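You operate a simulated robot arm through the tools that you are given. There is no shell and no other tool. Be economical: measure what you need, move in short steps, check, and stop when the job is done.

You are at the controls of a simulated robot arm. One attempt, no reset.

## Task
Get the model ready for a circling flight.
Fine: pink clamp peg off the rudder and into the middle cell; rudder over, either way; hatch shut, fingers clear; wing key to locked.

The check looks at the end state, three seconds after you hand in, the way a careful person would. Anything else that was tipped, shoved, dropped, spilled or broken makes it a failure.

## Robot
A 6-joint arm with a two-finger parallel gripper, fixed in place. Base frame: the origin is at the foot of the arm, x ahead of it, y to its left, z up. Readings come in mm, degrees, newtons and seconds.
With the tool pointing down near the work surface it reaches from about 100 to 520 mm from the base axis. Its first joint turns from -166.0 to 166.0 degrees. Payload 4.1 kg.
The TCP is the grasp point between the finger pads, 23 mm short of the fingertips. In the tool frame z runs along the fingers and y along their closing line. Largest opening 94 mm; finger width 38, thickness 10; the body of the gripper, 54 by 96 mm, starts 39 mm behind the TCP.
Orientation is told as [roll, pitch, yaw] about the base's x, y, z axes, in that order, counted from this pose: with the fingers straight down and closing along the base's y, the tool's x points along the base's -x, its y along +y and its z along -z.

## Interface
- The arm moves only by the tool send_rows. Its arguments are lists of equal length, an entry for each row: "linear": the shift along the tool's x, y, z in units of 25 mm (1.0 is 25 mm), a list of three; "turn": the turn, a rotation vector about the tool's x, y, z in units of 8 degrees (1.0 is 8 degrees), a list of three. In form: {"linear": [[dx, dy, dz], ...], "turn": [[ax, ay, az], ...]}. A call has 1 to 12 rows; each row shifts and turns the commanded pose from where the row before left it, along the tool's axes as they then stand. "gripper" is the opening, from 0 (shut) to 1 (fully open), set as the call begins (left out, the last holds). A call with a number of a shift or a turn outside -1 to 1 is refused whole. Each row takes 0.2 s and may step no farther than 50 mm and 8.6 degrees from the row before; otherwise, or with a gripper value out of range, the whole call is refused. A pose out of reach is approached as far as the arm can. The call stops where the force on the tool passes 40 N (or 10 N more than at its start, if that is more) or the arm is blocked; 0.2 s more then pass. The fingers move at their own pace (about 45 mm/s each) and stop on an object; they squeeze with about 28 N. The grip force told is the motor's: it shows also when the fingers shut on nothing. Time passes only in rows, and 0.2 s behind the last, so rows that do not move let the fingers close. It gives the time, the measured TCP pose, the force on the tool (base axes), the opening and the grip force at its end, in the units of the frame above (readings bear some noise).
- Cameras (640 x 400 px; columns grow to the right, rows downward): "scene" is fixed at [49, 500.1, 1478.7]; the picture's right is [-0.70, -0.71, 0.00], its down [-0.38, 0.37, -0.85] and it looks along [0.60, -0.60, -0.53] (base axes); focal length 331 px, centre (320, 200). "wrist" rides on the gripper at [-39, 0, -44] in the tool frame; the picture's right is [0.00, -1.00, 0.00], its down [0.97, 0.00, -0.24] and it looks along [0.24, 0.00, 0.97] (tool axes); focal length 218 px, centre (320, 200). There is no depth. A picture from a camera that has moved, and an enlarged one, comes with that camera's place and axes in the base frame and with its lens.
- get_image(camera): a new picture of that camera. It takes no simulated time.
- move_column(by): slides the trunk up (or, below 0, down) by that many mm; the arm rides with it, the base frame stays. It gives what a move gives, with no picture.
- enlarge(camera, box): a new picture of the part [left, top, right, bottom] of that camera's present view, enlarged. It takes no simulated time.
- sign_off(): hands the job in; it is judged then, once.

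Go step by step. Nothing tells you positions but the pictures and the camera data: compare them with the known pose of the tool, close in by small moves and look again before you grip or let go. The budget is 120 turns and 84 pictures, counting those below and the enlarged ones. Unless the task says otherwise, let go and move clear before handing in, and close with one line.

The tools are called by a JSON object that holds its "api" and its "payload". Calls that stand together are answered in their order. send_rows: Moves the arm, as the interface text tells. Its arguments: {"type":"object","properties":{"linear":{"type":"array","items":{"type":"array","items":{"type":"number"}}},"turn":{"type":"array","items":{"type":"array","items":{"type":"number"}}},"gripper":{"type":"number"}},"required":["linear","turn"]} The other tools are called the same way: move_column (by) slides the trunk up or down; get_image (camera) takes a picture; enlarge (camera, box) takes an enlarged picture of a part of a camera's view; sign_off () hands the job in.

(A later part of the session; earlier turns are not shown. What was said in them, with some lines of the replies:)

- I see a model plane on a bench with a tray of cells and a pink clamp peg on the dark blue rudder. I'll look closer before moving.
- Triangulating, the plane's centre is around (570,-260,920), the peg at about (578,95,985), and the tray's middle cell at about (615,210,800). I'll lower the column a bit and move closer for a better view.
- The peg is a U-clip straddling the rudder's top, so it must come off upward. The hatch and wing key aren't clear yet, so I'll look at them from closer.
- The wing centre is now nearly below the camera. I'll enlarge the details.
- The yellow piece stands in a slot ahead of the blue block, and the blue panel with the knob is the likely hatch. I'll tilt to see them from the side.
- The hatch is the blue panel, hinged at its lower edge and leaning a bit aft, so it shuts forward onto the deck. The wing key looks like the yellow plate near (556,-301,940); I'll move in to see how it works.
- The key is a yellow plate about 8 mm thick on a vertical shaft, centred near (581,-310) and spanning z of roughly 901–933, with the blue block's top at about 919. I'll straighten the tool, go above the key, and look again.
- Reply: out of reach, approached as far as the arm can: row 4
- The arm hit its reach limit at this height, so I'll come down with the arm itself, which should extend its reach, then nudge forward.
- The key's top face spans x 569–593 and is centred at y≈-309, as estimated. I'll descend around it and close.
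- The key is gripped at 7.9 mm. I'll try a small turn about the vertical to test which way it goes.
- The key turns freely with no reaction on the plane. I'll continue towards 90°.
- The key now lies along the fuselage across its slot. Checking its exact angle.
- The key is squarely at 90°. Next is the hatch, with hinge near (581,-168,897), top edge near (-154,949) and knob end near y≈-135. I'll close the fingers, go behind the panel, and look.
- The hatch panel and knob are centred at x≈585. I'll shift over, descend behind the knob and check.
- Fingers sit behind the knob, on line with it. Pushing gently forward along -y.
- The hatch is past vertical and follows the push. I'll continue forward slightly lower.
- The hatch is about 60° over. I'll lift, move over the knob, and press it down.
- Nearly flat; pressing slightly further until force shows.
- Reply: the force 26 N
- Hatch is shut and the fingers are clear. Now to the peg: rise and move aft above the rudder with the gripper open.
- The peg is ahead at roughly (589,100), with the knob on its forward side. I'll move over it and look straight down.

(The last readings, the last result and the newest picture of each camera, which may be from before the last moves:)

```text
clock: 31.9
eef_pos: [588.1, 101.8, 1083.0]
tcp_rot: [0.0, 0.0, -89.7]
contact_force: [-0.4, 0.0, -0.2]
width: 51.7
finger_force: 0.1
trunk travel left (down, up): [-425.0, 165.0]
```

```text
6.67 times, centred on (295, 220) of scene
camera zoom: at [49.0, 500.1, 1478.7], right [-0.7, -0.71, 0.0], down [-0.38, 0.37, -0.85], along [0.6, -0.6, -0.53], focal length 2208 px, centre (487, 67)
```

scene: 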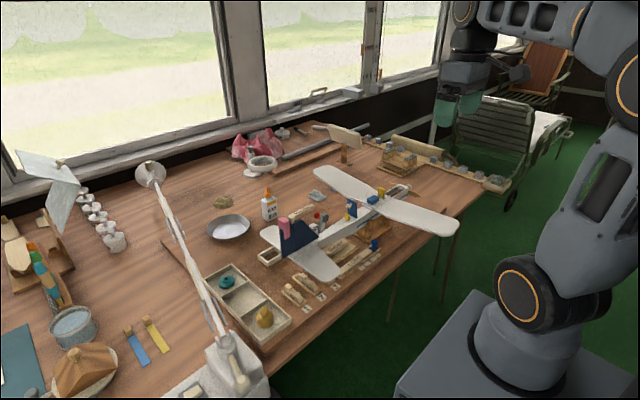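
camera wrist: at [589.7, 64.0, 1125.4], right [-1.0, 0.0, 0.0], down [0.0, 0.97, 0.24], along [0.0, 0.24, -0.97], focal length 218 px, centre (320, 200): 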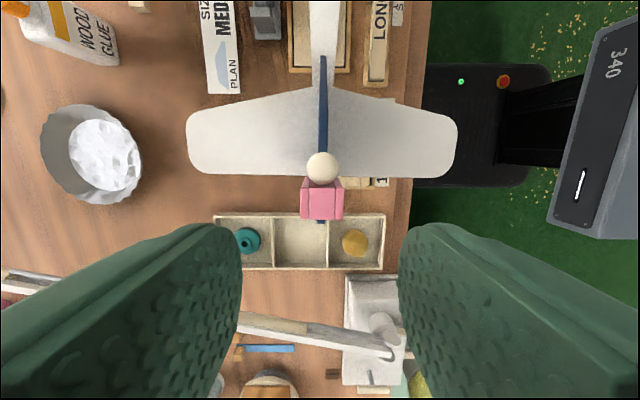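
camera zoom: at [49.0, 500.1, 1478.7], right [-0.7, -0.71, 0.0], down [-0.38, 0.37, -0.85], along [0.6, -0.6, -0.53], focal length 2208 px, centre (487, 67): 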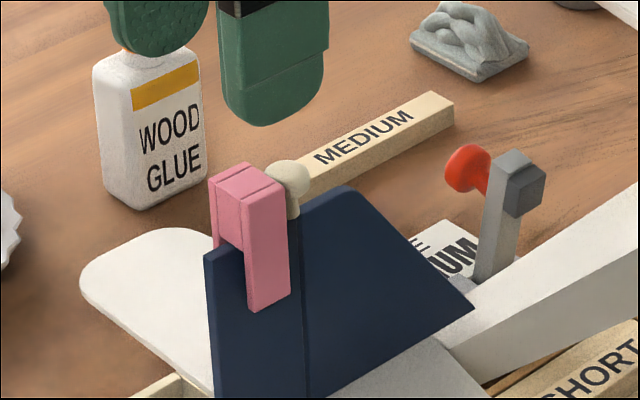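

Peg spans x 577–601, y 81–104, with its top near z 1007. I'll descend around its solid top and check before gripping.

{"api": "send_rows", "payload": {"linear": [[-0.36, 0.02, 0.8], [0, 0, 0.8], [0, 0, 0.8], [0, 0, 0.75]], "turn": [[0, 0, 0], [0, 0, 0], [0, 0, 0], [0, 0, 0]]}}

{"api": "get_image", "payload": {"camera": "wrist"}}

{"api": "enlarge", "payload": {"camera": "scene", "box": [255, 190, 335, 250]}}

```text
clock: 32.9
eef_pos: [590.5, 88.1, 1001.1]
tcp_rot: [0.0, 0.0, -89.8]
contact_force: [-0.4, -0.4, -0.6]
width: 52.0
finger_force: 0.1
trunk travel left (down, up): [-425.0, 165.0]
```

```text
41 pictures are left
camera wrist: at [592.1, 51.4, 1044.8], right [-1.0, 0.0, 0.0], down [0.0, 0.97, 0.24], along [0.0, 0.24, -0.97], focal length 218 px, centre (320, 200)
```

wrist: 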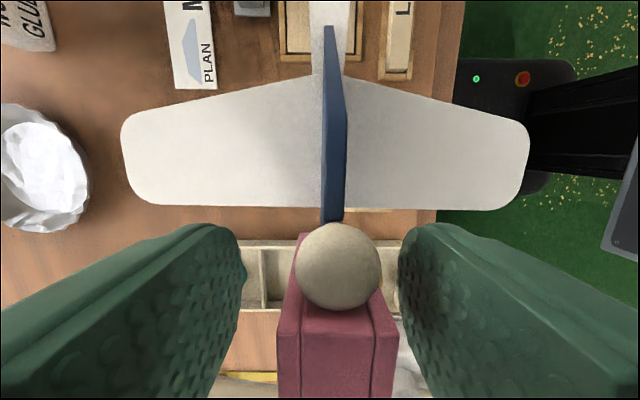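

```text
6.67 times, centred on (295, 220) of scene
camera zoom: at [49.0, 500.1, 1478.7], right [-0.7, -0.71, 0.0], down [-0.38, 0.37, -0.85], along [0.6, -0.6, -0.53], focal length 2208 px, centre (487, 67)
```

zoom: 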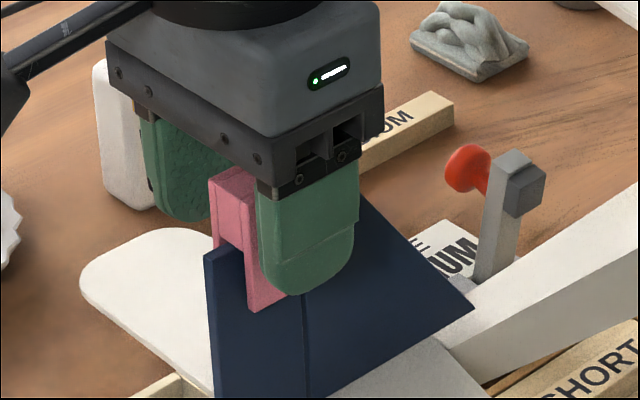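

The fingers straddle the peg with the knob between them. Small centring shift, then close.

{"api": "send_rows", "payload": {"linear": [[0.25, -0.09, 0]], "turn": [[0, 0, 0]]}}

{"api": "send_rows", "payload": {"linear": [[0, 0, 0], [0, 0, 0], [0, 0, 0], [0, 0, 0]], "turn": [[0, 0, 0], [0, 0, 0], [0, 0, 0], [0, 0, 0]], "gripper": 0.0}}

```text
clock: 33.3
eef_pos: [588.0, 94.6, 1003.0]
tcp_rot: [-0.1, 0.0, -89.9]
contact_force: [0.9, 0.8, -0.5]
width: 51.4
finger_force: 0.1
trunk travel left (down, up): [-425.0, 165.0]
```

```text
clock: 34.3
eef_pos: [587.7, 96.9, 1003.1]
tcp_rot: [0.0, 0.0, -89.8]
contact_force: [0.7, -0.6, -0.7]
width: 22.6
finger_force: 27.8
trunk travel left (down, up): [-425.0, 165.0]
```

Gripped at 22.6 mm. Now pulling straight up slowly.

{"api": "send_rows", "payload": {"linear": [[0, 0, -0.4], [0, 0, -0.4], [0, 0, -0.5], [0, 0, -0.6]], "turn": [[0, 0, 0], [0, 0, 0], [0, 0, 0], [0, 0, 0]]}}

{"api": "enlarge", "payload": {"camera": "scene", "box": [240, 170, 340, 250]}}

```text
clock: 35.3
eef_pos: [586.3, 97.3, 1050.4]
tcp_rot: [0.1, 0.0, -89.9]
contact_force: [-0.3, -0.8, 1.6]
width: 22.6
finger_force: 28.0
trunk travel left (down, up): [-425.0, 165.0]
```

```text
5.00 times, centred on (290, 210) of scene
camera zoom: at [49.0, 500.1, 1478.7], right [-0.7, -0.71, 0.0], down [-0.38, 0.37, -0.85], along [0.6, -0.6, -0.53], focal length 1656 px, centre (470, 150)
```

zoom: 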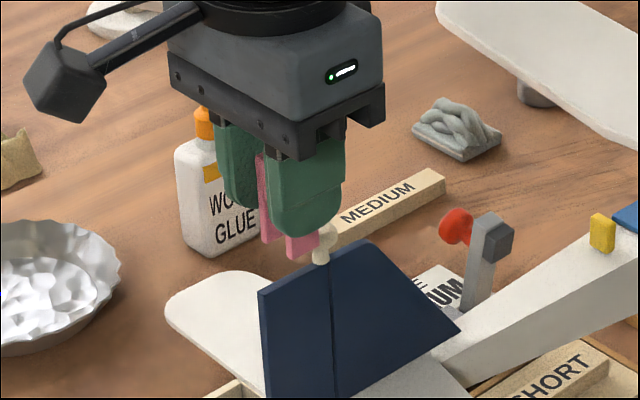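

The peg is clear of the rudder. I'll lift higher and turn to yaw 0 so the wrist box stays away from the lamp arm, then go over the tray.

{"api": "send_rows", "payload": {"linear": [[0, 0, -1], [0, 0, -0.6]], "turn": [[0, 0, 0], [0, 0, 0]]}}

{"api": "send_rows", "payload": {"linear": [[0.6, 0, 0], [0, 0, 0], [0, 0, 0], [0, 0, 0], [0, 0, 0], [0, 0, 0], [0, 0, 0], [0, 0, 0], [0, 0, 0], [0, 0, 0], [0, 0, 0], [0, 0, 0]], "turn": [[0, 0, -0.936], [0, 0, -0.936], [0, 0, -0.936], [0, 0, -0.936], [0, 0, -0.936], [0, 0, -0.936], [0, 0, -0.936], [0, 0, -0.936], [0, 0, -0.936], [0, 0, -0.936], [0, 0, -0.936], [0, 0, -0.936]]}}

{"api": "get_image", "payload": {"camera": "wrist"}}

```text
clock: 35.9
eef_pos: [587.2, 96.3, 1090.8]
tcp_rot: [0.0, -0.1, -89.8]
contact_force: [-0.4, 0.5, -0.1]
width: 22.7
finger_force: 28.4
trunk travel left (down, up): [-425.0, 165.0]
```

```text
clock: 38.5
eef_pos: [587.3, 113.1, 1090.1]
tcp_rot: [0.0, 0.0, 0.1]
contact_force: [-0.4, 0.2, -0.3]
width: 22.9
finger_force: 27.5
trunk travel left (down, up): [-425.0, 165.0]
```

```text
38 pictures are left
camera wrist: at [627.3, 114.0, 1132.7], right [0.0, -1.0, 0.0], down [-0.97, 0.0, 0.24], along [-0.24, 0.0, -0.97], focal length 218 px, centre (320, 200)
```

wrist: 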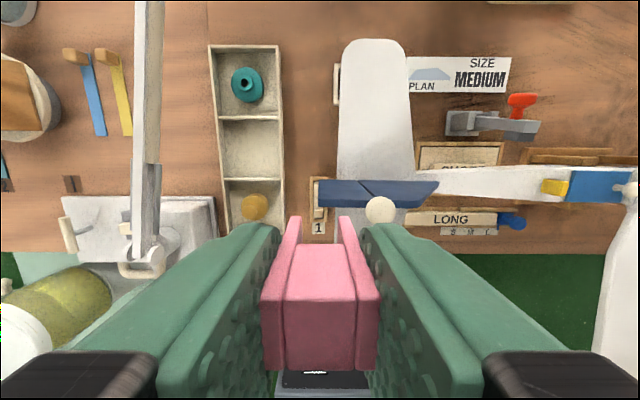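

The middle cell is centred near (622,211), about 75 mm square, and lamp arm is ~30 mm outside the gripper's path. Moving over and partly down, then re-checking.

{"api": "send_rows", "payload": {"linear": [[0, 0.98, 0], [0, 0.98, 0], [0, 0.98, 0], [0, 0.98, 0], [0, 0, 1], [0, 0, 1], [-0.4, 0, 1], [-0.4, 0, 1], [-0.5, 0, 1]], "turn": [[0, 0, 0], [0, 0, 0], [0, 0, 0], [0, 0, 0], [0, 0, 0], [0, 0, 0], [0, 0, 0], [0, 0, 0], [0, 0, 0]]}}

{"api": "get_image", "payload": {"camera": "wrist"}}

{"api": "get_image", "payload": {"camera": "scene"}}

```text
clock: 40.5
eef_pos: [622.2, 210.9, 964.4]
tcp_rot: [0.0, -0.1, 0.1]
contact_force: [1.0, -0.2, -0.7]
width: 22.5
finger_force: 27.9
trunk travel left (down, up): [-425.0, 165.0]
```

```text
37 pictures are left
camera wrist: at [662.0, 212.2, 1007.4], right [0.0, -1.0, 0.0], down [-0.97, 0.0, 0.24], along [-0.24, 0.0, -0.97], focal length 218 px, centre (320, 200)
```

wrist: 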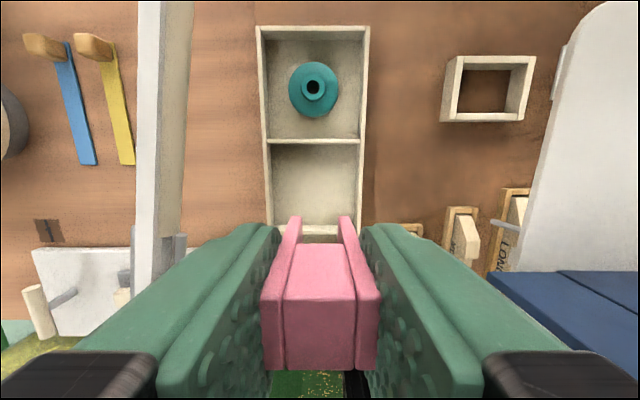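

```text
36 pictures are left
```

scene: 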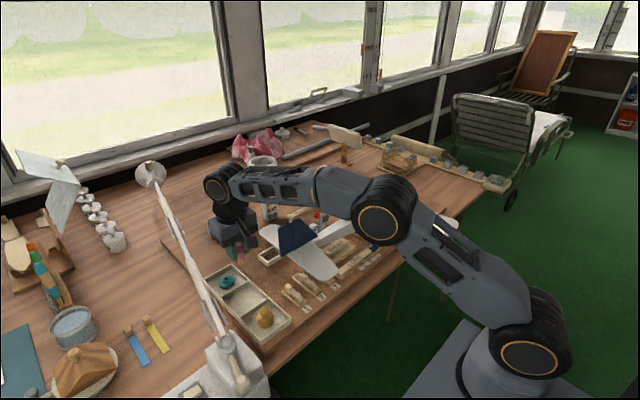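

The peg is over the middle cell (centre ≈ (627,216)). Shift a touch, descend, then feel for the floor.

{"api": "send_rows", "payload": {"linear": [[-0.16, 0.1, 0.9], [0, 0, 0.9], [0, 0, 0.9], [0, 0, 0.8]], "turn": [[0, 0, 0], [0, 0, 0], [0, 0, 0], [0, 0, 0]]}}

{"api": "get_image", "payload": {"camera": "wrist"}}

{"api": "enlarge", "payload": {"camera": "scene", "box": [180, 200, 310, 340]}}

```text
clock: 41.5
eef_pos: [623.4, 214.1, 874.4]
tcp_rot: [0.0, 0.0, 0.0]
contact_force: [0.7, 0.0, -0.1]
width: 22.7
finger_force: 28.3
trunk travel left (down, up): [-425.0, 165.0]
```

```text
35 pictures are left
camera wrist: at [664.4, 215.4, 917.3], right [0.0, -1.0, 0.0], down [-0.97, 0.0, 0.24], along [-0.24, 0.0, -0.97], focal length 218 px, centre (320, 200)
```

wrist: 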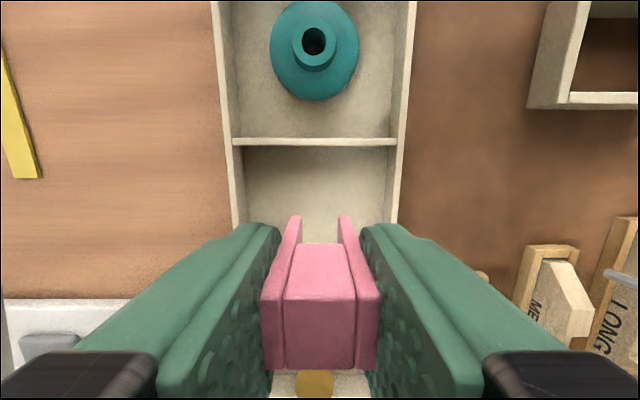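

```text
2.86 times, centred on (245, 270) of scene
camera zoom: at [49.0, 500.1, 1478.7], right [-0.7, -0.71, 0.0], down [-0.38, 0.37, -0.85], along [0.6, -0.6, -0.53], focal length 946 px, centre (534, 0)
```

zoom: 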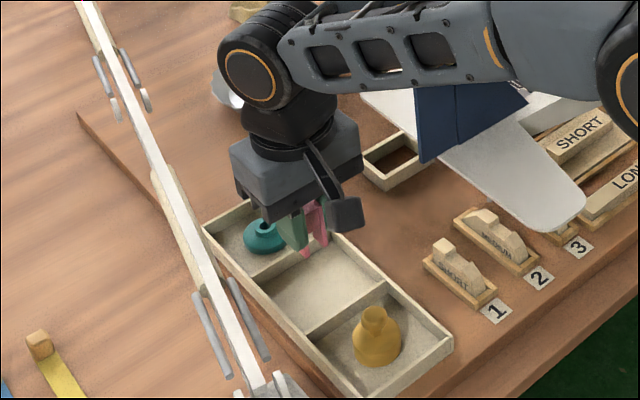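

By triangulation the tray floor is lower than thought (~775), so I still have room; forearm clears the fin laterally. Continuing down in small steps, watching for force.

{"api": "send_rows", "payload": {"linear": [[0, 0, 0.5], [0, 0, 0.5], [0, 0, 0.4]], "turn": [[0, 0, 0], [0, 0, 0], [0, 0, 0]]}}

{"api": "enlarge", "payload": {"camera": "scene", "box": [200, 180, 340, 310]}}

{"api": "get_image", "payload": {"camera": "wrist"}}

```text
clock: 42.3
eef_pos: [625.6, 213.8, 840.8]
tcp_rot: [0.0, 0.0, 0.0]
contact_force: [0.0, 0.8, 0.3]
width: 22.7
finger_force: 28.3
trunk travel left (down, up): [-425.0, 165.0]
```

```text
3.08 times, centred on (270, 245) of scene
camera zoom: at [49.0, 500.1, 1478.7], right [-0.7, -0.71, 0.0], down [-0.38, 0.37, -0.85], along [0.6, -0.6, -0.53], focal length 1019 px, centre (474, 62)
```

zoom: 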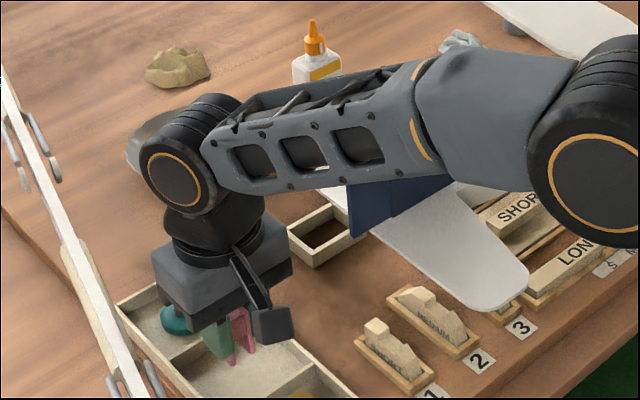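

```text
32 pictures are left
camera wrist: at [666.1, 215.5, 883.5], right [0.0, -1.0, 0.0], down [-0.97, 0.0, 0.24], along [-0.24, 0.0, -0.97], focal length 218 px, centre (320, 200)
```

wrist: 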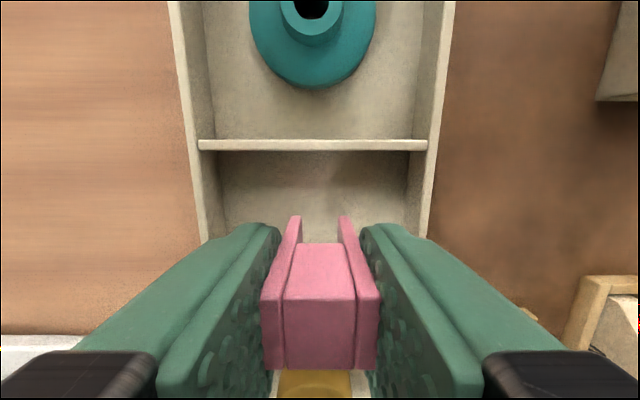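

{"api": "send_rows", "payload": {"linear": [[0, 0, 0.2], [0, 0, 0.2], [0, 0, 0.16], [0, 0, 0.12], [0, 0, 0.12]], "turn": [[0, 0, 0], [0, 0, 0], [0, 0, 0], [0, 0, 0], [0, 0, 0]]}}

{"api": "get_image", "payload": {"camera": "wrist"}}

{"api": "enlarge", "payload": {"camera": "scene", "box": [210, 250, 310, 330]}}

```text
clock: 43.5
eef_pos: [624.6, 211.9, 824.1]
tcp_rot: [0.1, -0.2, 0.2]
contact_force: [-2.5, -0.4, 14.2]
width: 22.6
finger_force: 27.7
trunk travel left (down, up): [-425.0, 165.0]
```

```text
31 pictures are left
camera wrist: at [664.5, 213.6, 867.2], right [0.0, -1.0, 0.0], down [-0.97, 0.0, 0.24], along [-0.24, 0.0, -0.97], focal length 218 px, centre (320, 200)
```

wrist: 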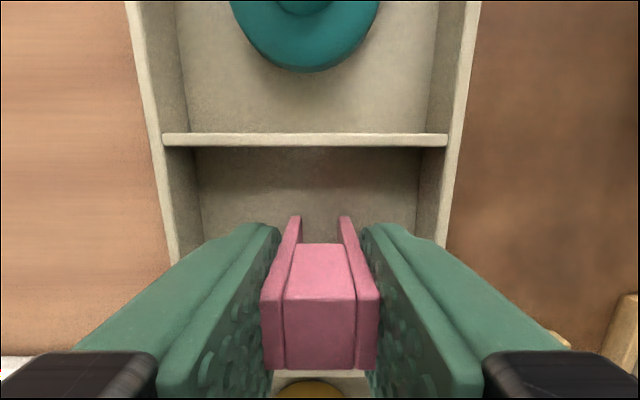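

```text
5.00 times, centred on (260, 290) of scene
camera zoom: at [49.0, 500.1, 1478.7], right [-0.7, -0.71, 0.0], down [-0.38, 0.37, -0.85], along [0.6, -0.6, -0.53], focal length 1656 px, centre (620, -250)
```

zoom: 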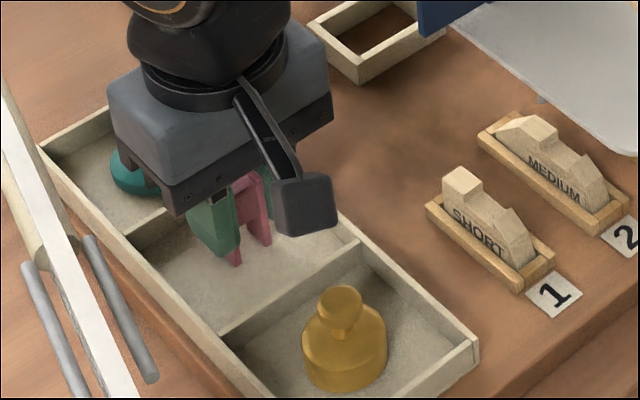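

The peg stands on the middle cell's floor. I'll relieve the pressure, open slightly, and lift straight up.

{"api": "send_rows", "payload": {"linear": [[0, 0, -0.08]], "turn": [[0, 0, 0]]}}

{"api": "send_rows", "payload": {"linear": [[0, 0, 0], [0, 0, 0], [0, 0, 0]], "turn": [[0, 0, 0], [0, 0, 0], [0, 0, 0]], "gripper": 0.36}}

{"api": "get_image", "payload": {"camera": "wrist"}}

```text
clock: 43.9
eef_pos: [624.2, 212.6, 823.7]
tcp_rot: [0.0, -0.2, 0.1]
contact_force: [4.0, -1.9, 13.1]
width: 22.7
finger_force: 28.1
trunk travel left (down, up): [-425.0, 165.0]
```

```text
clock: 44.7
eef_pos: [623.2, 213.1, 823.2]
tcp_rot: [-0.1, 0.0, 0.0]
contact_force: [-0.3, -0.1, 0.6]
width: 33.6
finger_force: 0.0
trunk travel left (down, up): [-425.0, 165.0]
```

```text
29 pictures are left
camera wrist: at [664.1, 214.4, 865.4], right [0.0, -1.0, 0.0], down [-0.97, 0.0, 0.24], along [-0.24, 0.0, -0.97], focal length 218 px, centre (320, 200)
```

wrist: 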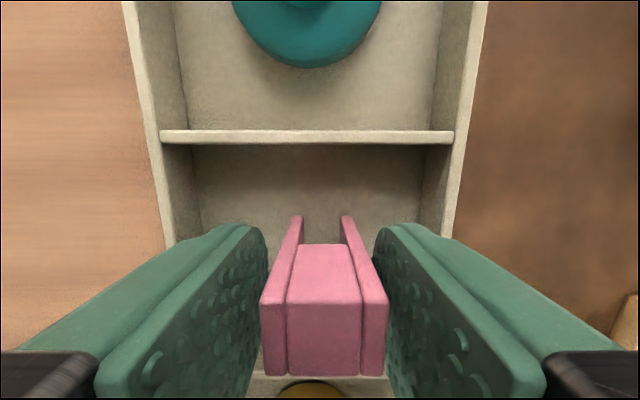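

The peg is free and standing. Lifting straight up and back out of the tray.

{"api": "send_rows", "payload": {"linear": [[0, 0, -0.5], [0, 0, -1], [0, 0, -1], [0, 0, -1], [0, 0, -1], [0.3, 0, -1], [0.3, 0, -1], [0.4, 0, -1], [0.4, 0, -1], [0, 0, -1]], "turn": [[0, 0, 0], [0, 0, 0], [0, 0, 0], [0, 0, 0], [0, 0, 0], [0, 0, 0], [0, 0, 0], [0, 0, 0], [0, 0, 0], [0, 0, 0]]}}

{"api": "get_image", "payload": {"camera": "wrist"}}

{"api": "enlarge", "payload": {"camera": "scene", "box": [200, 180, 340, 330]}}

```text
clock: 46.9
eef_pos: [588.8, 212.9, 1060.5]
tcp_rot: [0.0, -0.1, 0.1]
contact_force: [-0.3, -0.3, 0.1]
width: 33.9
finger_force: 0.1
trunk travel left (down, up): [-425.0, 165.0]
```

```text
28 pictures are left
camera wrist: at [628.8, 214.7, 1103.9], right [0.0, -1.0, 0.0], down [-0.97, 0.0, 0.24], along [-0.24, 0.0, -0.97], focal length 218 px, centre (320, 200)
```

wrist: 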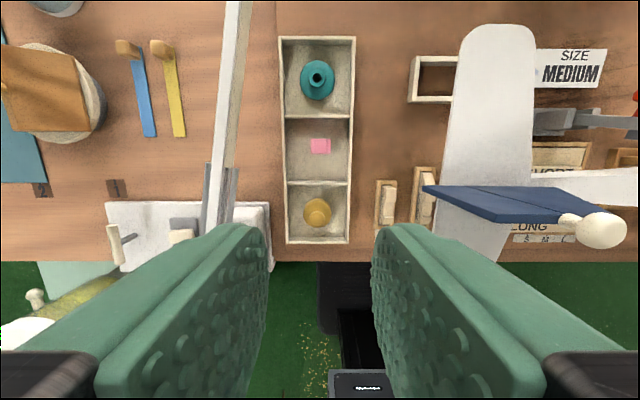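

```text
2.67 times, centred on (270, 255) of scene
camera zoom: at [49.0, 500.1, 1478.7], right [-0.7, -0.71, 0.0], down [-0.38, 0.37, -0.85], along [0.6, -0.6, -0.53], focal length 883 px, centre (453, 53)
```

zoom: 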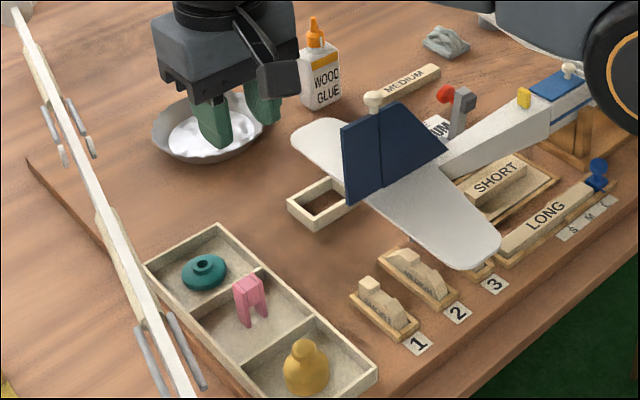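

The peg stands in the middle cell, everything else undisturbed. Now the rudder: I'll close the fingers and move above it for an accurate look.

{"api": "send_rows", "payload": {"linear": [[0.9, 0, -1], [0.9, -1, 0], [0, -1, 0], [0, -1, 0], [0, -1, 0], [0, -0.5, 0]], "turn": [[0, 0, 0], [0, 0, 0], [0, 0, 0], [0, 0, 0], [0, 0, 0], [0, 0, 0]], "gripper": 0.0}}

{"api": "get_image", "payload": {"camera": "wrist"}}

{"api": "enlarge", "payload": {"camera": "wrist", "box": [240, 110, 400, 240]}}

```text
clock: 48.3
eef_pos: [543.8, 97.5, 1085.4]
tcp_rot: [0.1, 0.0, 0.1]
contact_force: [0.8, -0.5, 0.2]
width: 0.0
finger_force: 28.2
trunk travel left (down, up): [-425.0, 165.0]
```

```text
26 pictures are left
camera wrist: at [584.5, 99.6, 1129.3], right [0.0, -1.0, 0.0], down [-0.97, 0.0, 0.24], along [-0.24, 0.0, -0.97], focal length 218 px, centre (320, 200)
```

wrist: 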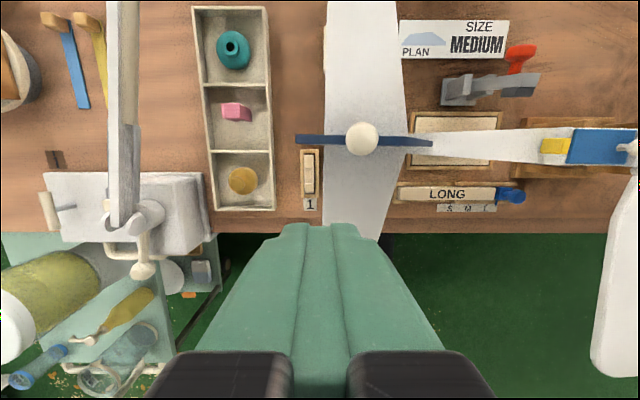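

```text
3.08 times, centred on (320, 175) of wrist
camera zoom: at [584.5, 99.6, 1129.3], right [0.0, -1.0, 0.0], down [-0.97, 0.0, 0.24], along [-0.24, 0.0, -0.97], focal length 672 px, centre (320, 277)
```

zoom: 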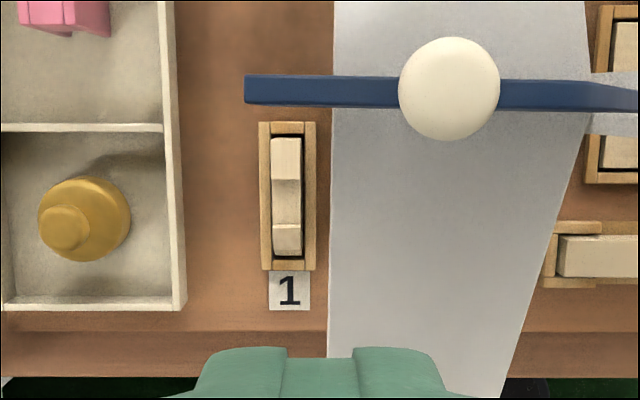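

Rudder is straight: hinge at y≈77, aft edge y≈116, x≈589. To keep the gripper body off the hinge knob I'll turn to yaw -90 and push the aft part towards +x from y≈121.

{"api": "send_rows", "payload": {"linear": [[0, 0, 0], [0, 0, 0], [0, 0, 0], [0, 0, 0], [0, 0, 0], [0, 0, 0], [0, 0, 0], [0, 0, 0], [0, 0, 0], [0, 0, 0], [0, 0, 0], [0, 0, 0]], "turn": [[0, 0, 0.938], [0, 0, 0.938], [0, 0, 0.938], [0, 0, 0.938], [0, 0, 0.938], [0, 0, 0.938], [0, 0, 0.938], [0, 0, 0.938], [0, 0, 0.938], [0, 0, 0.938], [0, 0, 0.938], [0, 0, 0.938]]}}

{"api": "send_rows", "payload": {"linear": [[0.9, 0.4, 0.5], [0, 0, 1], [0, 0, 1], [0, 0, 1], [0, 0, 0.8]], "turn": [[0, 0, 0], [0, 0, 0], [0, 0, 0], [0, 0, 0], [0, 0, 0]]}}

{"api": "get_image", "payload": {"camera": "wrist"}}

{"api": "enlarge", "payload": {"camera": "scene", "box": [230, 180, 340, 290]}}

```text
clock: 50.9
eef_pos: [543.7, 101.3, 1088.0]
tcp_rot: [-0.1, 0.0, -90.1]
contact_force: [-1.0, 0.5, 0.6]
width: 0.1
finger_force: 28.1
trunk travel left (down, up): [-425.0, 165.0]
```

```text
clock: 52.1
eef_pos: [552.9, 122.6, 979.6]
tcp_rot: [0.0, 0.1, -89.9]
contact_force: [0.1, 0.0, 0.0]
width: 0.0
finger_force: 28.2
trunk travel left (down, up): [-425.0, 165.0]
```

```text
24 pictures are left
camera wrist: at [555.2, 84.8, 1023.3], right [-1.0, 0.0, 0.0], down [0.0, 0.97, 0.24], along [0.0, 0.24, -0.97], focal length 218 px, centre (320, 200)
```

wrist: 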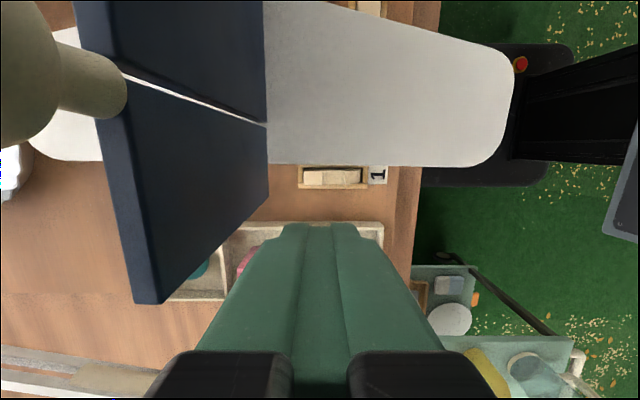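

```text
3.64 times, centred on (285, 235) of scene
camera zoom: at [49.0, 500.1, 1478.7], right [-0.7, -0.71, 0.0], down [-0.38, 0.37, -0.85], along [0.6, -0.6, -0.53], focal length 1204 px, centre (447, 73)
```

zoom: 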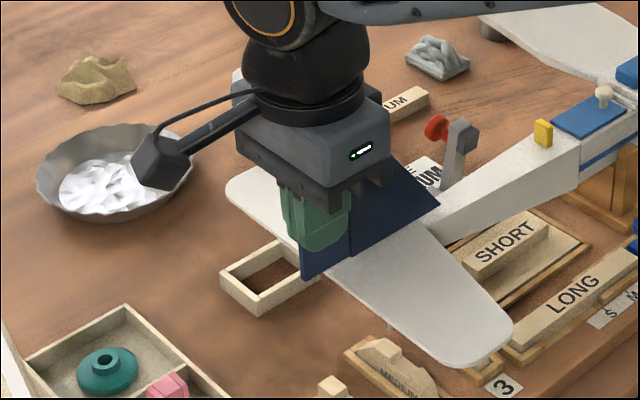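

At this height the fingertips already overlap the rudder's top 33 mm (its top is at z≈989), and the body clears the knob. I'll shift slightly and push towards +x.

{"api": "send_rows", "payload": {"linear": [[-0.24, 0, 0], [0, 0.4, 0], [0, 0.4, 0], [0, 0.3, 0], [0, 0.3, 0]], "turn": [[0, 0, 0], [0, 0, 0], [0, 0, 0], [0, 0, 0], [0, 0, 0]]}}

{"api": "get_image", "payload": {"camera": "wrist"}}

```text
clock: 53.3
eef_pos: [587.1, 116.7, 977.6]
tcp_rot: [0.0, 0.0, -89.7]
contact_force: [0.4, 0.2, 0.4]
width: 0.0
finger_force: 28.3
trunk travel left (down, up): [-425.0, 165.0]
```

```text
22 pictures are left
camera wrist: at [589.0, 79.0, 1022.0], right [-1.0, 0.0, 0.0], down [0.0, 0.97, 0.24], along [0.0, 0.24, -0.97], focal length 218 px, centre (320, 200)
```

wrist: 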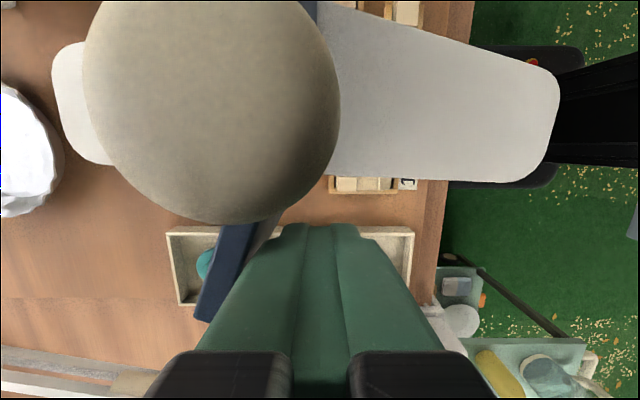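

The rudder is swinging over freely. Pushing a bit further.

{"api": "send_rows", "payload": {"linear": [[0, 0.3, 0], [0, 0.25, 0]], "turn": [[0, 0, 0], [0, 0, 0]]}}

{"api": "get_image", "payload": {"camera": "wrist"}}

{"api": "enlarge", "payload": {"camera": "scene", "box": [230, 180, 340, 290]}}

```text
clock: 53.9
eef_pos: [602.8, 115.8, 980.5]
tcp_rot: [0.0, 0.0, -89.9]
contact_force: [-0.3, -0.3, 0.4]
width: 0.0
finger_force: 27.4
trunk travel left (down, up): [-425.0, 165.0]
```

```text
21 pictures are left
camera wrist: at [603.2, 78.2, 1022.5], right [-1.0, 0.0, 0.0], down [0.0, 0.97, 0.24], along [0.0, 0.24, -0.97], focal length 218 px, centre (320, 200)
```

wrist: 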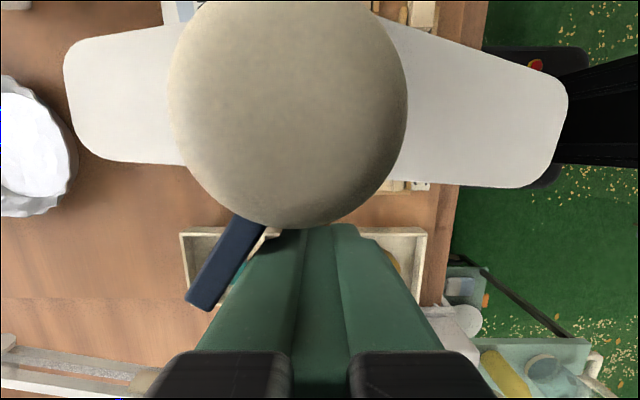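

```text
3.64 times, centred on (285, 235) of scene
camera zoom: at [49.0, 500.1, 1478.7], right [-0.7, -0.71, 0.0], down [-0.38, 0.37, -0.85], along [0.6, -0.6, -0.53], focal length 1204 px, centre (447, 73)
```

zoom: 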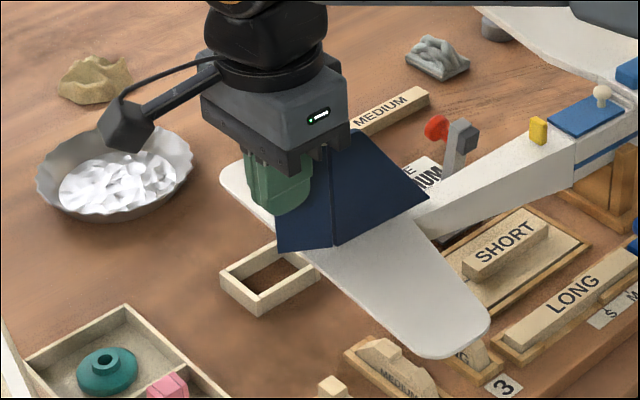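

The rudder is well over, but the tail seems to have been nudged sideways by a few mm at the end. Backing off to see whether it settled back.

{"api": "send_rows", "payload": {"linear": [[0, -0.5, 0], [0, -0.5, 0], [0, -0.8, 0], [0, 0, -1]], "turn": [[0, 0, 0], [0, 0, 0], [0, 0, 0], [0, 0, 0]]}}

{"api": "enlarge", "payload": {"camera": "scene", "box": [230, 180, 340, 290]}}

{"api": "enlarge", "payload": {"camera": "scene", "box": [340, 175, 420, 230]}}

```text
clock: 54.9
eef_pos: [557.0, 115.1, 1005.1]
tcp_rot: [0.0, 0.0, -89.9]
contact_force: [0.1, 0.5, 0.6]
width: 0.0
finger_force: 28.3
trunk travel left (down, up): [-425.0, 165.0]
```

```text
3.64 times, centred on (285, 235) of scene
camera zoom: at [49.0, 500.1, 1478.7], right [-0.7, -0.71, 0.0], down [-0.38, 0.37, -0.85], along [0.6, -0.6, -0.53], focal length 1204 px, centre (447, 73)
```

zoom: 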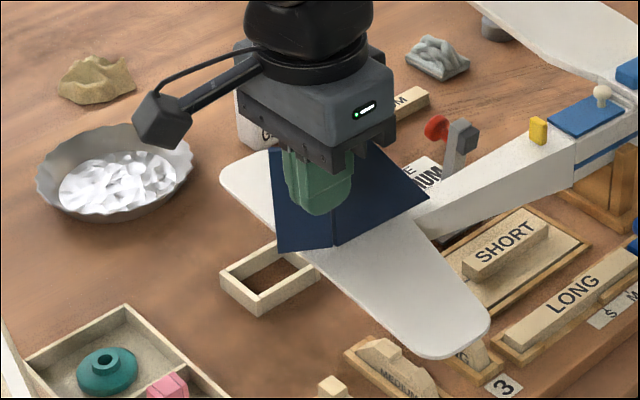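

```text
7.27 times, centred on (380, 202) of scene
camera zoom: at [49.0, 500.1, 1478.7], right [-0.7, -0.71, 0.0], down [-0.38, 0.37, -0.85], along [0.6, -0.6, -0.53], focal length 2409 px, centre (-116, 182)
```

zoom: 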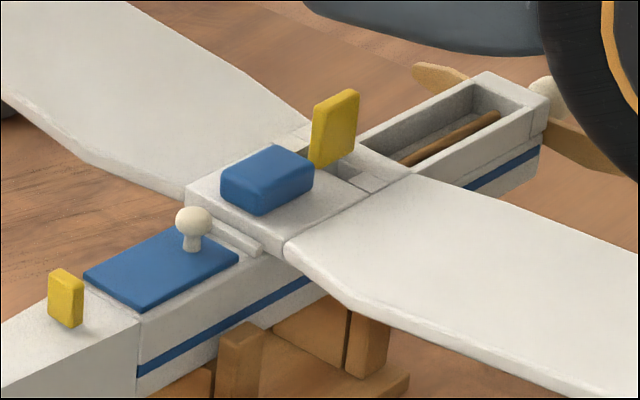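

The plane has yawed a few degrees on its stand. I'll return to my first overhead viewpoint, where the fuselage was exactly aligned, to measure the change.

{"api": "send_rows", "payload": {"linear": [[0, 0, -1], [0, 0, -1], [0, 0, -1], [0, 0, -1], [0, 0, -1], [0, 0, -1], [0, 0, -1]], "turn": [[0, 0, -0.9], [0, 0, -0.9], [0, 0, -0.9], [0, 0, -0.9], [0, 0, -0.9], [0, 0, -0.9], [0, 0, -0.9]]}}

{"api": "send_rows", "payload": {"linear": [[0, 0, 0], [0, 0, 0], [0, 0, 0], [0, 0, 0], [0, 0, 0]], "turn": [[0, 0, -0.99], [0, 0, -0.99], [0, 0, -0.99], [0, 0, -0.99], [0, 0, -0.98]]}}

{"api": "send_rows", "payload": {"linear": [[0.1, -0.98, 0], [0.1, -0.98, 0], [0.1, -0.98, 0], [0.1, -0.98, 0], [0.1, -0.98, 0], [0.1, -0.98, 0], [0.1, -0.98, 0], [0.1, -0.98, 0], [0.1, -0.98, 0], [0.1, -0.98, 0], [0.1, -0.98, 0]], "turn": [[0, 0, 0], [0, 0, 0], [0, 0, 0], [0, 0, 0], [0, 0, 0], [0, 0, 0], [0, 0, 0], [0, 0, 0], [0, 0, 0], [0, 0, 0], [0, 0, 0]]}}

{"api": "enlarge", "payload": {"camera": "wrist", "box": [220, 40, 540, 240]}}

{"api": "enlarge", "payload": {"camera": "wrist", "box": [20, 20, 340, 240]}}

```text
clock: 56.5
eef_pos: [557.4, 117.7, 1178.2]
tcp_rot: [-0.1, 0.0, -39.3]
contact_force: [-1.1, -0.2, 0.3]
width: 0.1
finger_force: 27.9
trunk travel left (down, up): [-425.0, 165.0]
```

```text
clock: 57.7
eef_pos: [558.4, 116.9, 1179.5]
tcp_rot: [0.0, 0.0, 0.0]
contact_force: [-0.2, 0.2, -0.4]
width: 0.0
finger_force: 27.5
trunk travel left (down, up): [-425.0, 165.0]
```

```text
clock: 60.1
eef_pos: [527.7, -152.9, 1178.9]
tcp_rot: [0.1, 0.0, 0.0]
contact_force: [0.7, 0.2, -0.4]
width: 0.0
finger_force: 27.7
trunk travel left (down, up): [-425.0, 165.0]
```

```text
2.00 times, centred on (380, 140) of wrist
camera zoom: at [569.1, -151.7, 1221.7], right [0.0, -1.0, 0.0], down [-0.97, 0.0, 0.24], along [-0.24, 0.0, -0.97], focal length 436 px, centre (200, 320)
```

zoom: 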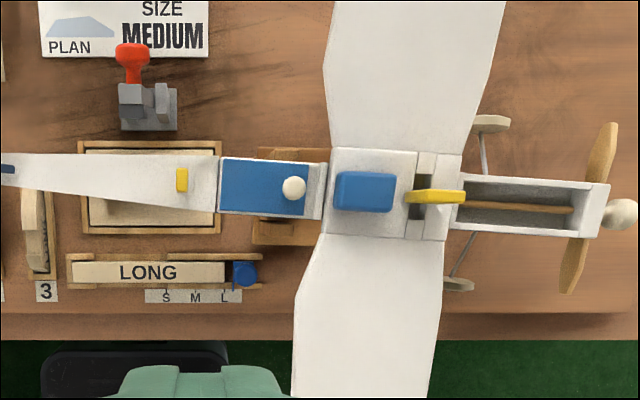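

```text
1.82 times, centred on (180, 130) of wrist
camera zoom: at [569.1, -151.7, 1221.7], right [0.0, -1.0, 0.0], down [-0.97, 0.0, 0.24], along [-0.24, 0.0, -0.97], focal length 397 px, centre (574, 327)
```

zoom: 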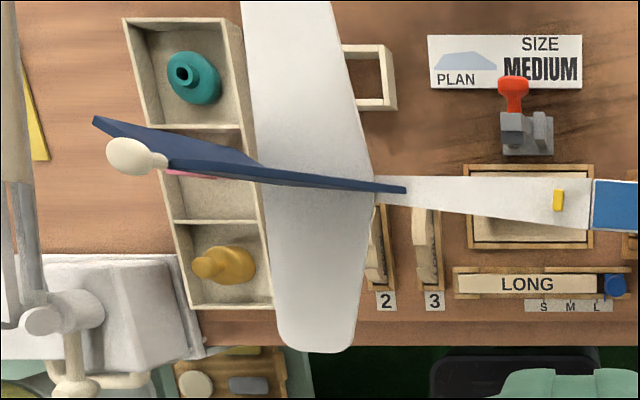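

The rudder is clearly over, the hatch flat and the key locked, but the fuselage has yawed ~3.6° about its stand. I'll swing the tail back by pushing the fixed fin gently towards -x until its centreline returns to x≈582.

{"api": "send_rows", "payload": {"linear": [[0, 1, 0.4], [0, 1, 0.4], [0, 1, 0.4], [0, 1, 0.4], [0, 1, 0.4], [0, 1, 0.4], [0, 1, 0.4], [0, 0.5, 0.4]], "turn": [[0, 0, 0], [0, 0, 0], [0, 0, 0], [0, 0, 0], [0, 0, 0], [0, 0, 0], [0, 0, 0], [0, 0, 0]]}}

{"api": "send_rows", "payload": {"linear": [[0, 0, 0], [0, 0, 0], [0, 0, 0], [0, 0, 0], [0, 0, 0], [0, 0, 0], [0, 0, 0], [0, 0, 0], [0, 0, 0], [0, 0, 0], [0, 0, 0], [0, 0, 0]], "turn": [[0, 0, 0.938], [0, 0, 0.938], [0, 0, 0.938], [0, 0, 0.938], [0, 0, 0.938], [0, 0, 0.938], [0, 0, 0.938], [0, 0, 0.938], [0, 0, 0.938], [0, 0, 0.938], [0, 0, 0.938], [0, 0, 0.938]]}}

{"api": "get_image", "payload": {"camera": "wrist"}}

```text
clock: 61.9
eef_pos: [530.4, 33.5, 1099.9]
tcp_rot: [-0.1, 0.1, 0.0]
contact_force: [-0.3, -0.7, 0.6]
width: 0.0
finger_force: 27.7
trunk travel left (down, up): [-425.0, 165.0]
```

```text
clock: 64.5
eef_pos: [529.1, 35.4, 1099.4]
tcp_rot: [0.0, 0.0, -90.2]
contact_force: [-0.3, -0.1, 0.5]
width: 0.0
finger_force: 28.1
trunk travel left (down, up): [-425.0, 165.0]
```

```text
15 pictures are left
camera wrist: at [530.6, -3.3, 1142.7], right [-1.0, 0.0, 0.0], down [0.0, 0.97, 0.24], along [0.0, 0.24, -0.97], focal length 218 px, centre (320, 200)
```

wrist: 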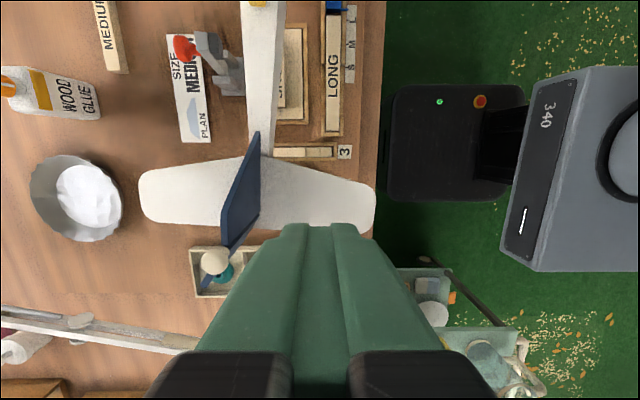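

The knob is at (604,75), as predicted. Crossing over the fin to its far side, then down.

{"api": "send_rows", "payload": {"linear": [[0, 0.9, 0.7], [0, 0.9, 0.7], [0, 0.9, 0.6], [0, 0.9, 0], [0, 0.8, 0]], "turn": [[0, 0, 0], [0, 0, 0], [0, 0, 0], [0, 0, 0], [0, 0, 0]]}}

{"api": "send_rows", "payload": {"linear": [[0, 0, 0.9], [0, 0, 0.9], [0, 0, 0.9], [0, 0, 0.9]], "turn": [[0, 0, 0], [0, 0, 0], [0, 0, 0], [0, 0, 0]]}}

{"api": "get_image", "payload": {"camera": "wrist"}}

```text
clock: 65.7
eef_pos: [640.1, 31.8, 1048.4]
tcp_rot: [0.1, 0.0, -90.1]
contact_force: [0.7, -0.7, -0.5]
width: 0.0
finger_force: 27.7
trunk travel left (down, up): [-425.0, 165.0]
```

```text
clock: 66.7
eef_pos: [640.7, 35.0, 957.8]
tcp_rot: [0.1, 0.0, -90.0]
contact_force: [-0.4, 0.2, 0.1]
width: 0.1
finger_force: 28.1
trunk travel left (down, up): [-425.0, 165.0]
```

```text
14 pictures are left
camera wrist: at [642.0, -3.4, 1002.1], right [-1.0, 0.0, 0.0], down [0.0, 0.97, 0.24], along [0.0, 0.24, -0.97], focal length 218 px, centre (320, 200)
```

wrist: 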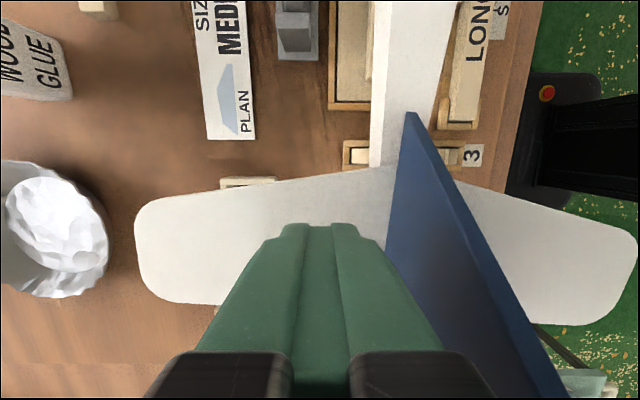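

Beside the fin. Pushing gently in -x in small steps.

{"api": "send_rows", "payload": {"linear": [[0, -0.5, 0], [0, -0.4, 0], [0, -0.3, 0], [0, -0.2, 0], [0, -0.2, 0]], "turn": [[0, 0, 0], [0, 0, 0], [0, 0, 0], [0, 0, 0], [0, 0, 0]]}}

{"api": "get_image", "payload": {"camera": "wrist"}}

```text
clock: 67.9
eef_pos: [601.7, 35.0, 959.7]
tcp_rot: [0.0, 0.0, -90.0]
contact_force: [1.6, -0.1, -0.1]
width: 0.2
finger_force: 28.1
trunk travel left (down, up): [-425.0, 165.0]
```

```text
13 pictures are left
camera wrist: at [601.9, -3.3, 1002.4], right [-1.0, 0.0, 0.0], down [0.0, 0.97, 0.24], along [0.0, 0.24, -0.97], focal length 218 px, centre (320, 200)
```

wrist: 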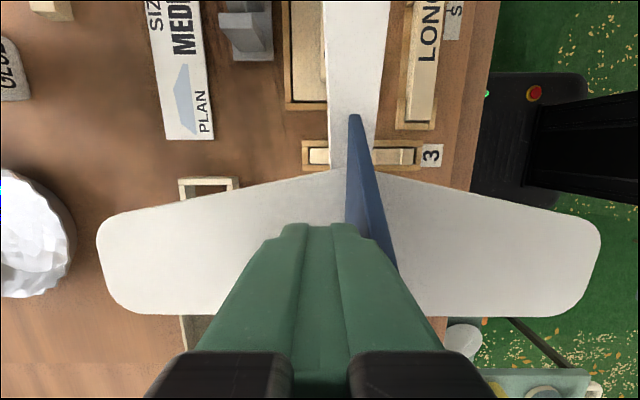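

Tail is swinging back; about 0.6° remains judging from the stabiliser. A few mm more.

{"api": "send_rows", "payload": {"linear": [[0, -0.08, 0], [0, -0.08, 0], [0, 0, 0]], "turn": [[0, 0, 0], [0, 0, 0], [0, 0, 0]]}}

{"api": "get_image", "payload": {"camera": "wrist"}}

```text
clock: 68.7
eef_pos: [596.0, 35.2, 959.2]
tcp_rot: [0.0, 0.0, -90.1]
contact_force: [0.9, -0.6, 0.3]
width: 0.0
finger_force: 27.4
trunk travel left (down, up): [-425.0, 165.0]
```

```text
12 pictures are left
camera wrist: at [597.1, -3.7, 1002.7], right [-1.0, 0.0, 0.0], down [0.0, 0.97, 0.24], along [0.0, 0.24, -0.97], focal length 218 px, centre (320, 200)
```

wrist: 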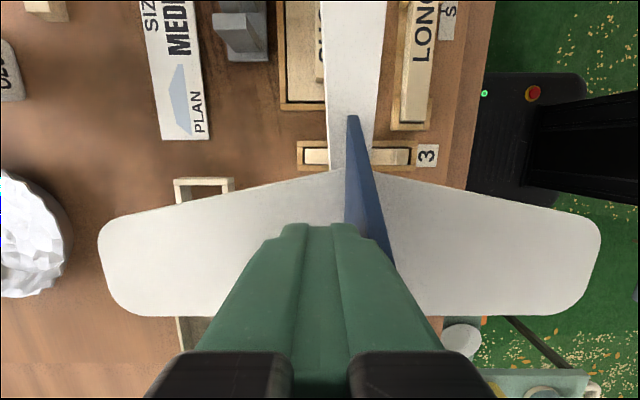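

The stabiliser now looks level. Backing off, rising, and re-checking from the overhead viewpoint.

{"api": "send_rows", "payload": {"linear": [[0, 0.5, 0], [0, 0.6, 0], [0, 0.5, -0.5], [0, 0, -1], [0, 0, -1], [0, 0, -1], [0, -1, -1], [0, -1, 0], [0, -1, 0], [0, -1, 0], [0, -0.5, 0]], "turn": [[0, 0, 0], [0, 0, 0], [0, 0, 0], [0, 0, 0], [0, 0, 0], [0, 0, 0], [0, 0, 0], [0, 0, 0], [0, 0, 0], [0, 0, 0], [0, 0, 0]]}}

{"api": "send_rows", "payload": {"linear": [[0, 0, -1], [0, 0, -1], [0, 0, -1], [0, 0, -1], [0, 0, 0], [0, 0, 0], [0, 0, 0], [0, 0, 0], [0, 0, 0], [0, 0, 0], [0, 0, 0], [0, 0, 0]], "turn": [[0, 0, -0.938], [0, 0, -0.938], [0, 0, -0.938], [0, 0, -0.938], [0, 0, -0.938], [0, 0, -0.938], [0, 0, -0.938], [0, 0, -0.938], [0, 0, -0.938], [0, 0, -0.938], [0, 0, -0.938], [0, 0, -0.938]]}}

{"api": "send_rows", "payload": {"linear": [[0.2, -1, 0], [0.2, -1, 0], [0.2, -1, 0], [0, -1, 0], [0, -1, 0], [0, -1, 0], [0, -1, 0], [0, -0.6, 0]], "turn": [[0, 0, 0], [0, 0, 0], [0, 0, 0], [0, 0, 0], [0, 0, 0], [0, 0, 0], [0, 0, 0], [0, 0, 0]]}}

{"api": "enlarge", "payload": {"camera": "wrist", "box": [220, 40, 540, 240]}}

{"api": "enlarge", "payload": {"camera": "wrist", "box": [20, 20, 340, 240]}}

```text
clock: 71.1
eef_pos: [522.6, 33.9, 1072.5]
tcp_rot: [0.0, 0.0, -90.2]
contact_force: [1.1, 0.0, -0.3]
width: 0.0
finger_force: 27.9
trunk travel left (down, up): [-425.0, 165.0]
```

```text
clock: 73.7
eef_pos: [523.9, 35.7, 1171.9]
tcp_rot: [0.0, 0.1, 0.0]
contact_force: [0.0, 0.5, 0.3]
width: 0.0
finger_force: 28.0
trunk travel left (down, up): [-425.0, 165.0]
```

```text
clock: 75.5
eef_pos: [509.0, -156.2, 1172.9]
tcp_rot: [0.0, 0.0, 0.0]
contact_force: [-0.8, 0.1, 0.4]
width: 0.0
finger_force: 28.3
trunk travel left (down, up): [-425.0, 165.0]
```

```text
2.00 times, centred on (380, 140) of wrist
camera zoom: at [549.5, -155.3, 1215.8], right [0.0, -1.0, 0.0], down [-0.97, 0.0, 0.24], along [-0.24, 0.0, -0.97], focal length 436 px, centre (200, 320)
```

zoom: 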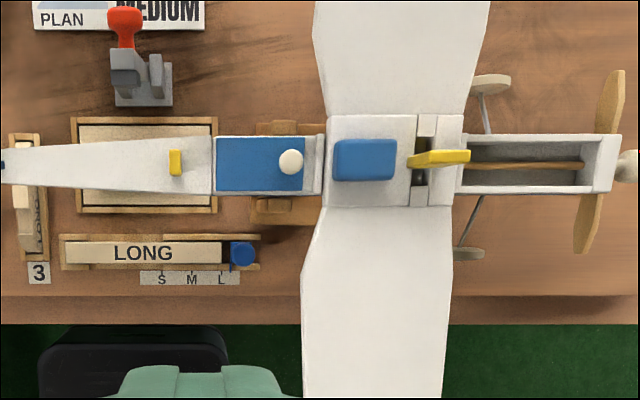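

```text
1.82 times, centred on (180, 130) of wrist
camera zoom: at [549.5, -155.3, 1215.8], right [0.0, -1.0, 0.0], down [-0.97, 0.0, 0.24], along [-0.24, 0.0, -0.97], focal length 397 px, centre (574, 327)
```

zoom: 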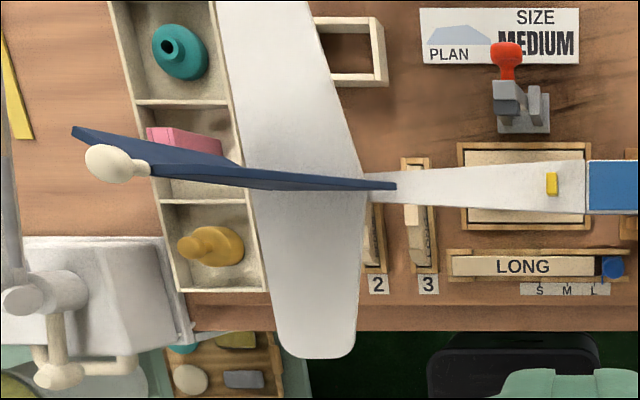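

The fuselage is aligned again. A close look at the key, since it looks slightly angled from here.

{"api": "enlarge", "payload": {"camera": "wrist", "box": [375, 90, 475, 150]}}

```text
6.40 times, centred on (425, 120) of wrist
camera zoom: at [549.5, -155.3, 1215.8], right [0.0, -1.0, 0.0], down [-0.97, 0.0, 0.24], along [-0.24, 0.0, -0.97], focal length 1397 px, centre (-352, 712)
```

zoom: 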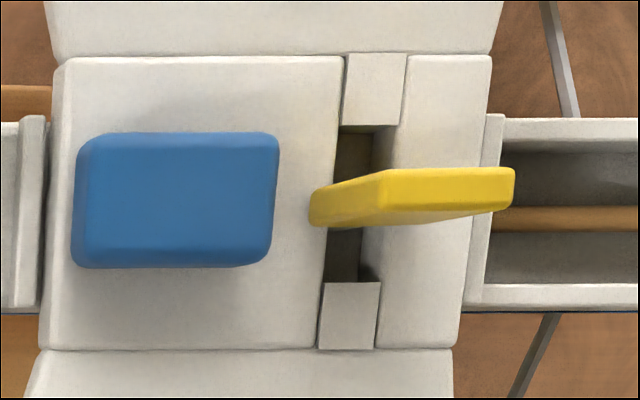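

The key's top is level with the fuselage, so it's at 90°. One last scene check.

{"api": "enlarge", "payload": {"camera": "scene", "box": [180, 150, 480, 340]}}

{"api": "enlarge", "payload": {"camera": "scene", "box": [200, 190, 340, 330]}}

```text
2.11 times, centred on (330, 245) of scene
camera zoom: at [49.0, 500.1, 1478.7], right [-0.7, -0.71, 0.0], down [-0.38, 0.37, -0.85], along [0.6, -0.6, -0.53], focal length 697 px, centre (299, 105)
```

zoom: 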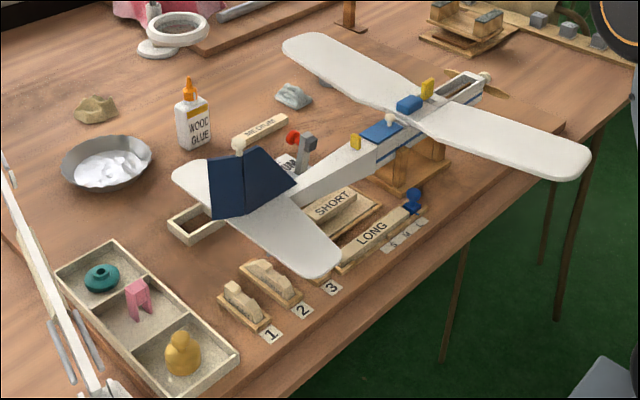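

```text
2.86 times, centred on (270, 260) of scene
camera zoom: at [49.0, 500.1, 1478.7], right [-0.7, -0.71, 0.0], down [-0.38, 0.37, -0.85], along [0.6, -0.6, -0.53], focal length 946 px, centre (463, 29)
```

zoom: 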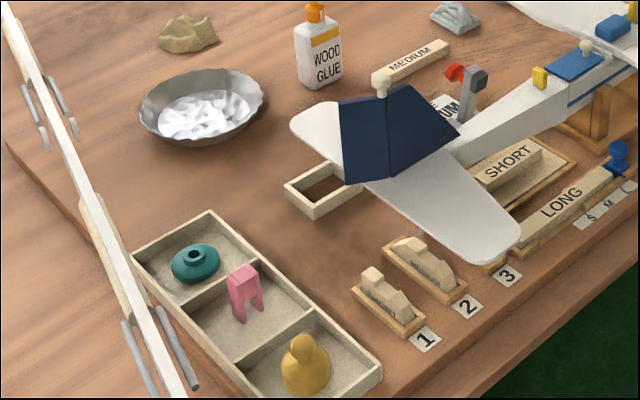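

All four parts check out: the peg stands in the middle cell, the rudder is over, the hatch is flat, and the key is locked. The plane is straight on its stand and the arm is clear, so I'm handing in.

{"api": "sign_off", "payload": {}}

```text
The job is handed in.
```

I handed in with the pink peg standing in the middle cell, the rudder over, the hatch shut with the fingers clear, and the wing key turned a quarter turn, which I took as locked (I saw no marking); pushing the rudder yawed the plane about 3.6° on its stand, so I pushed the tail back until the fuselage looked straight again.
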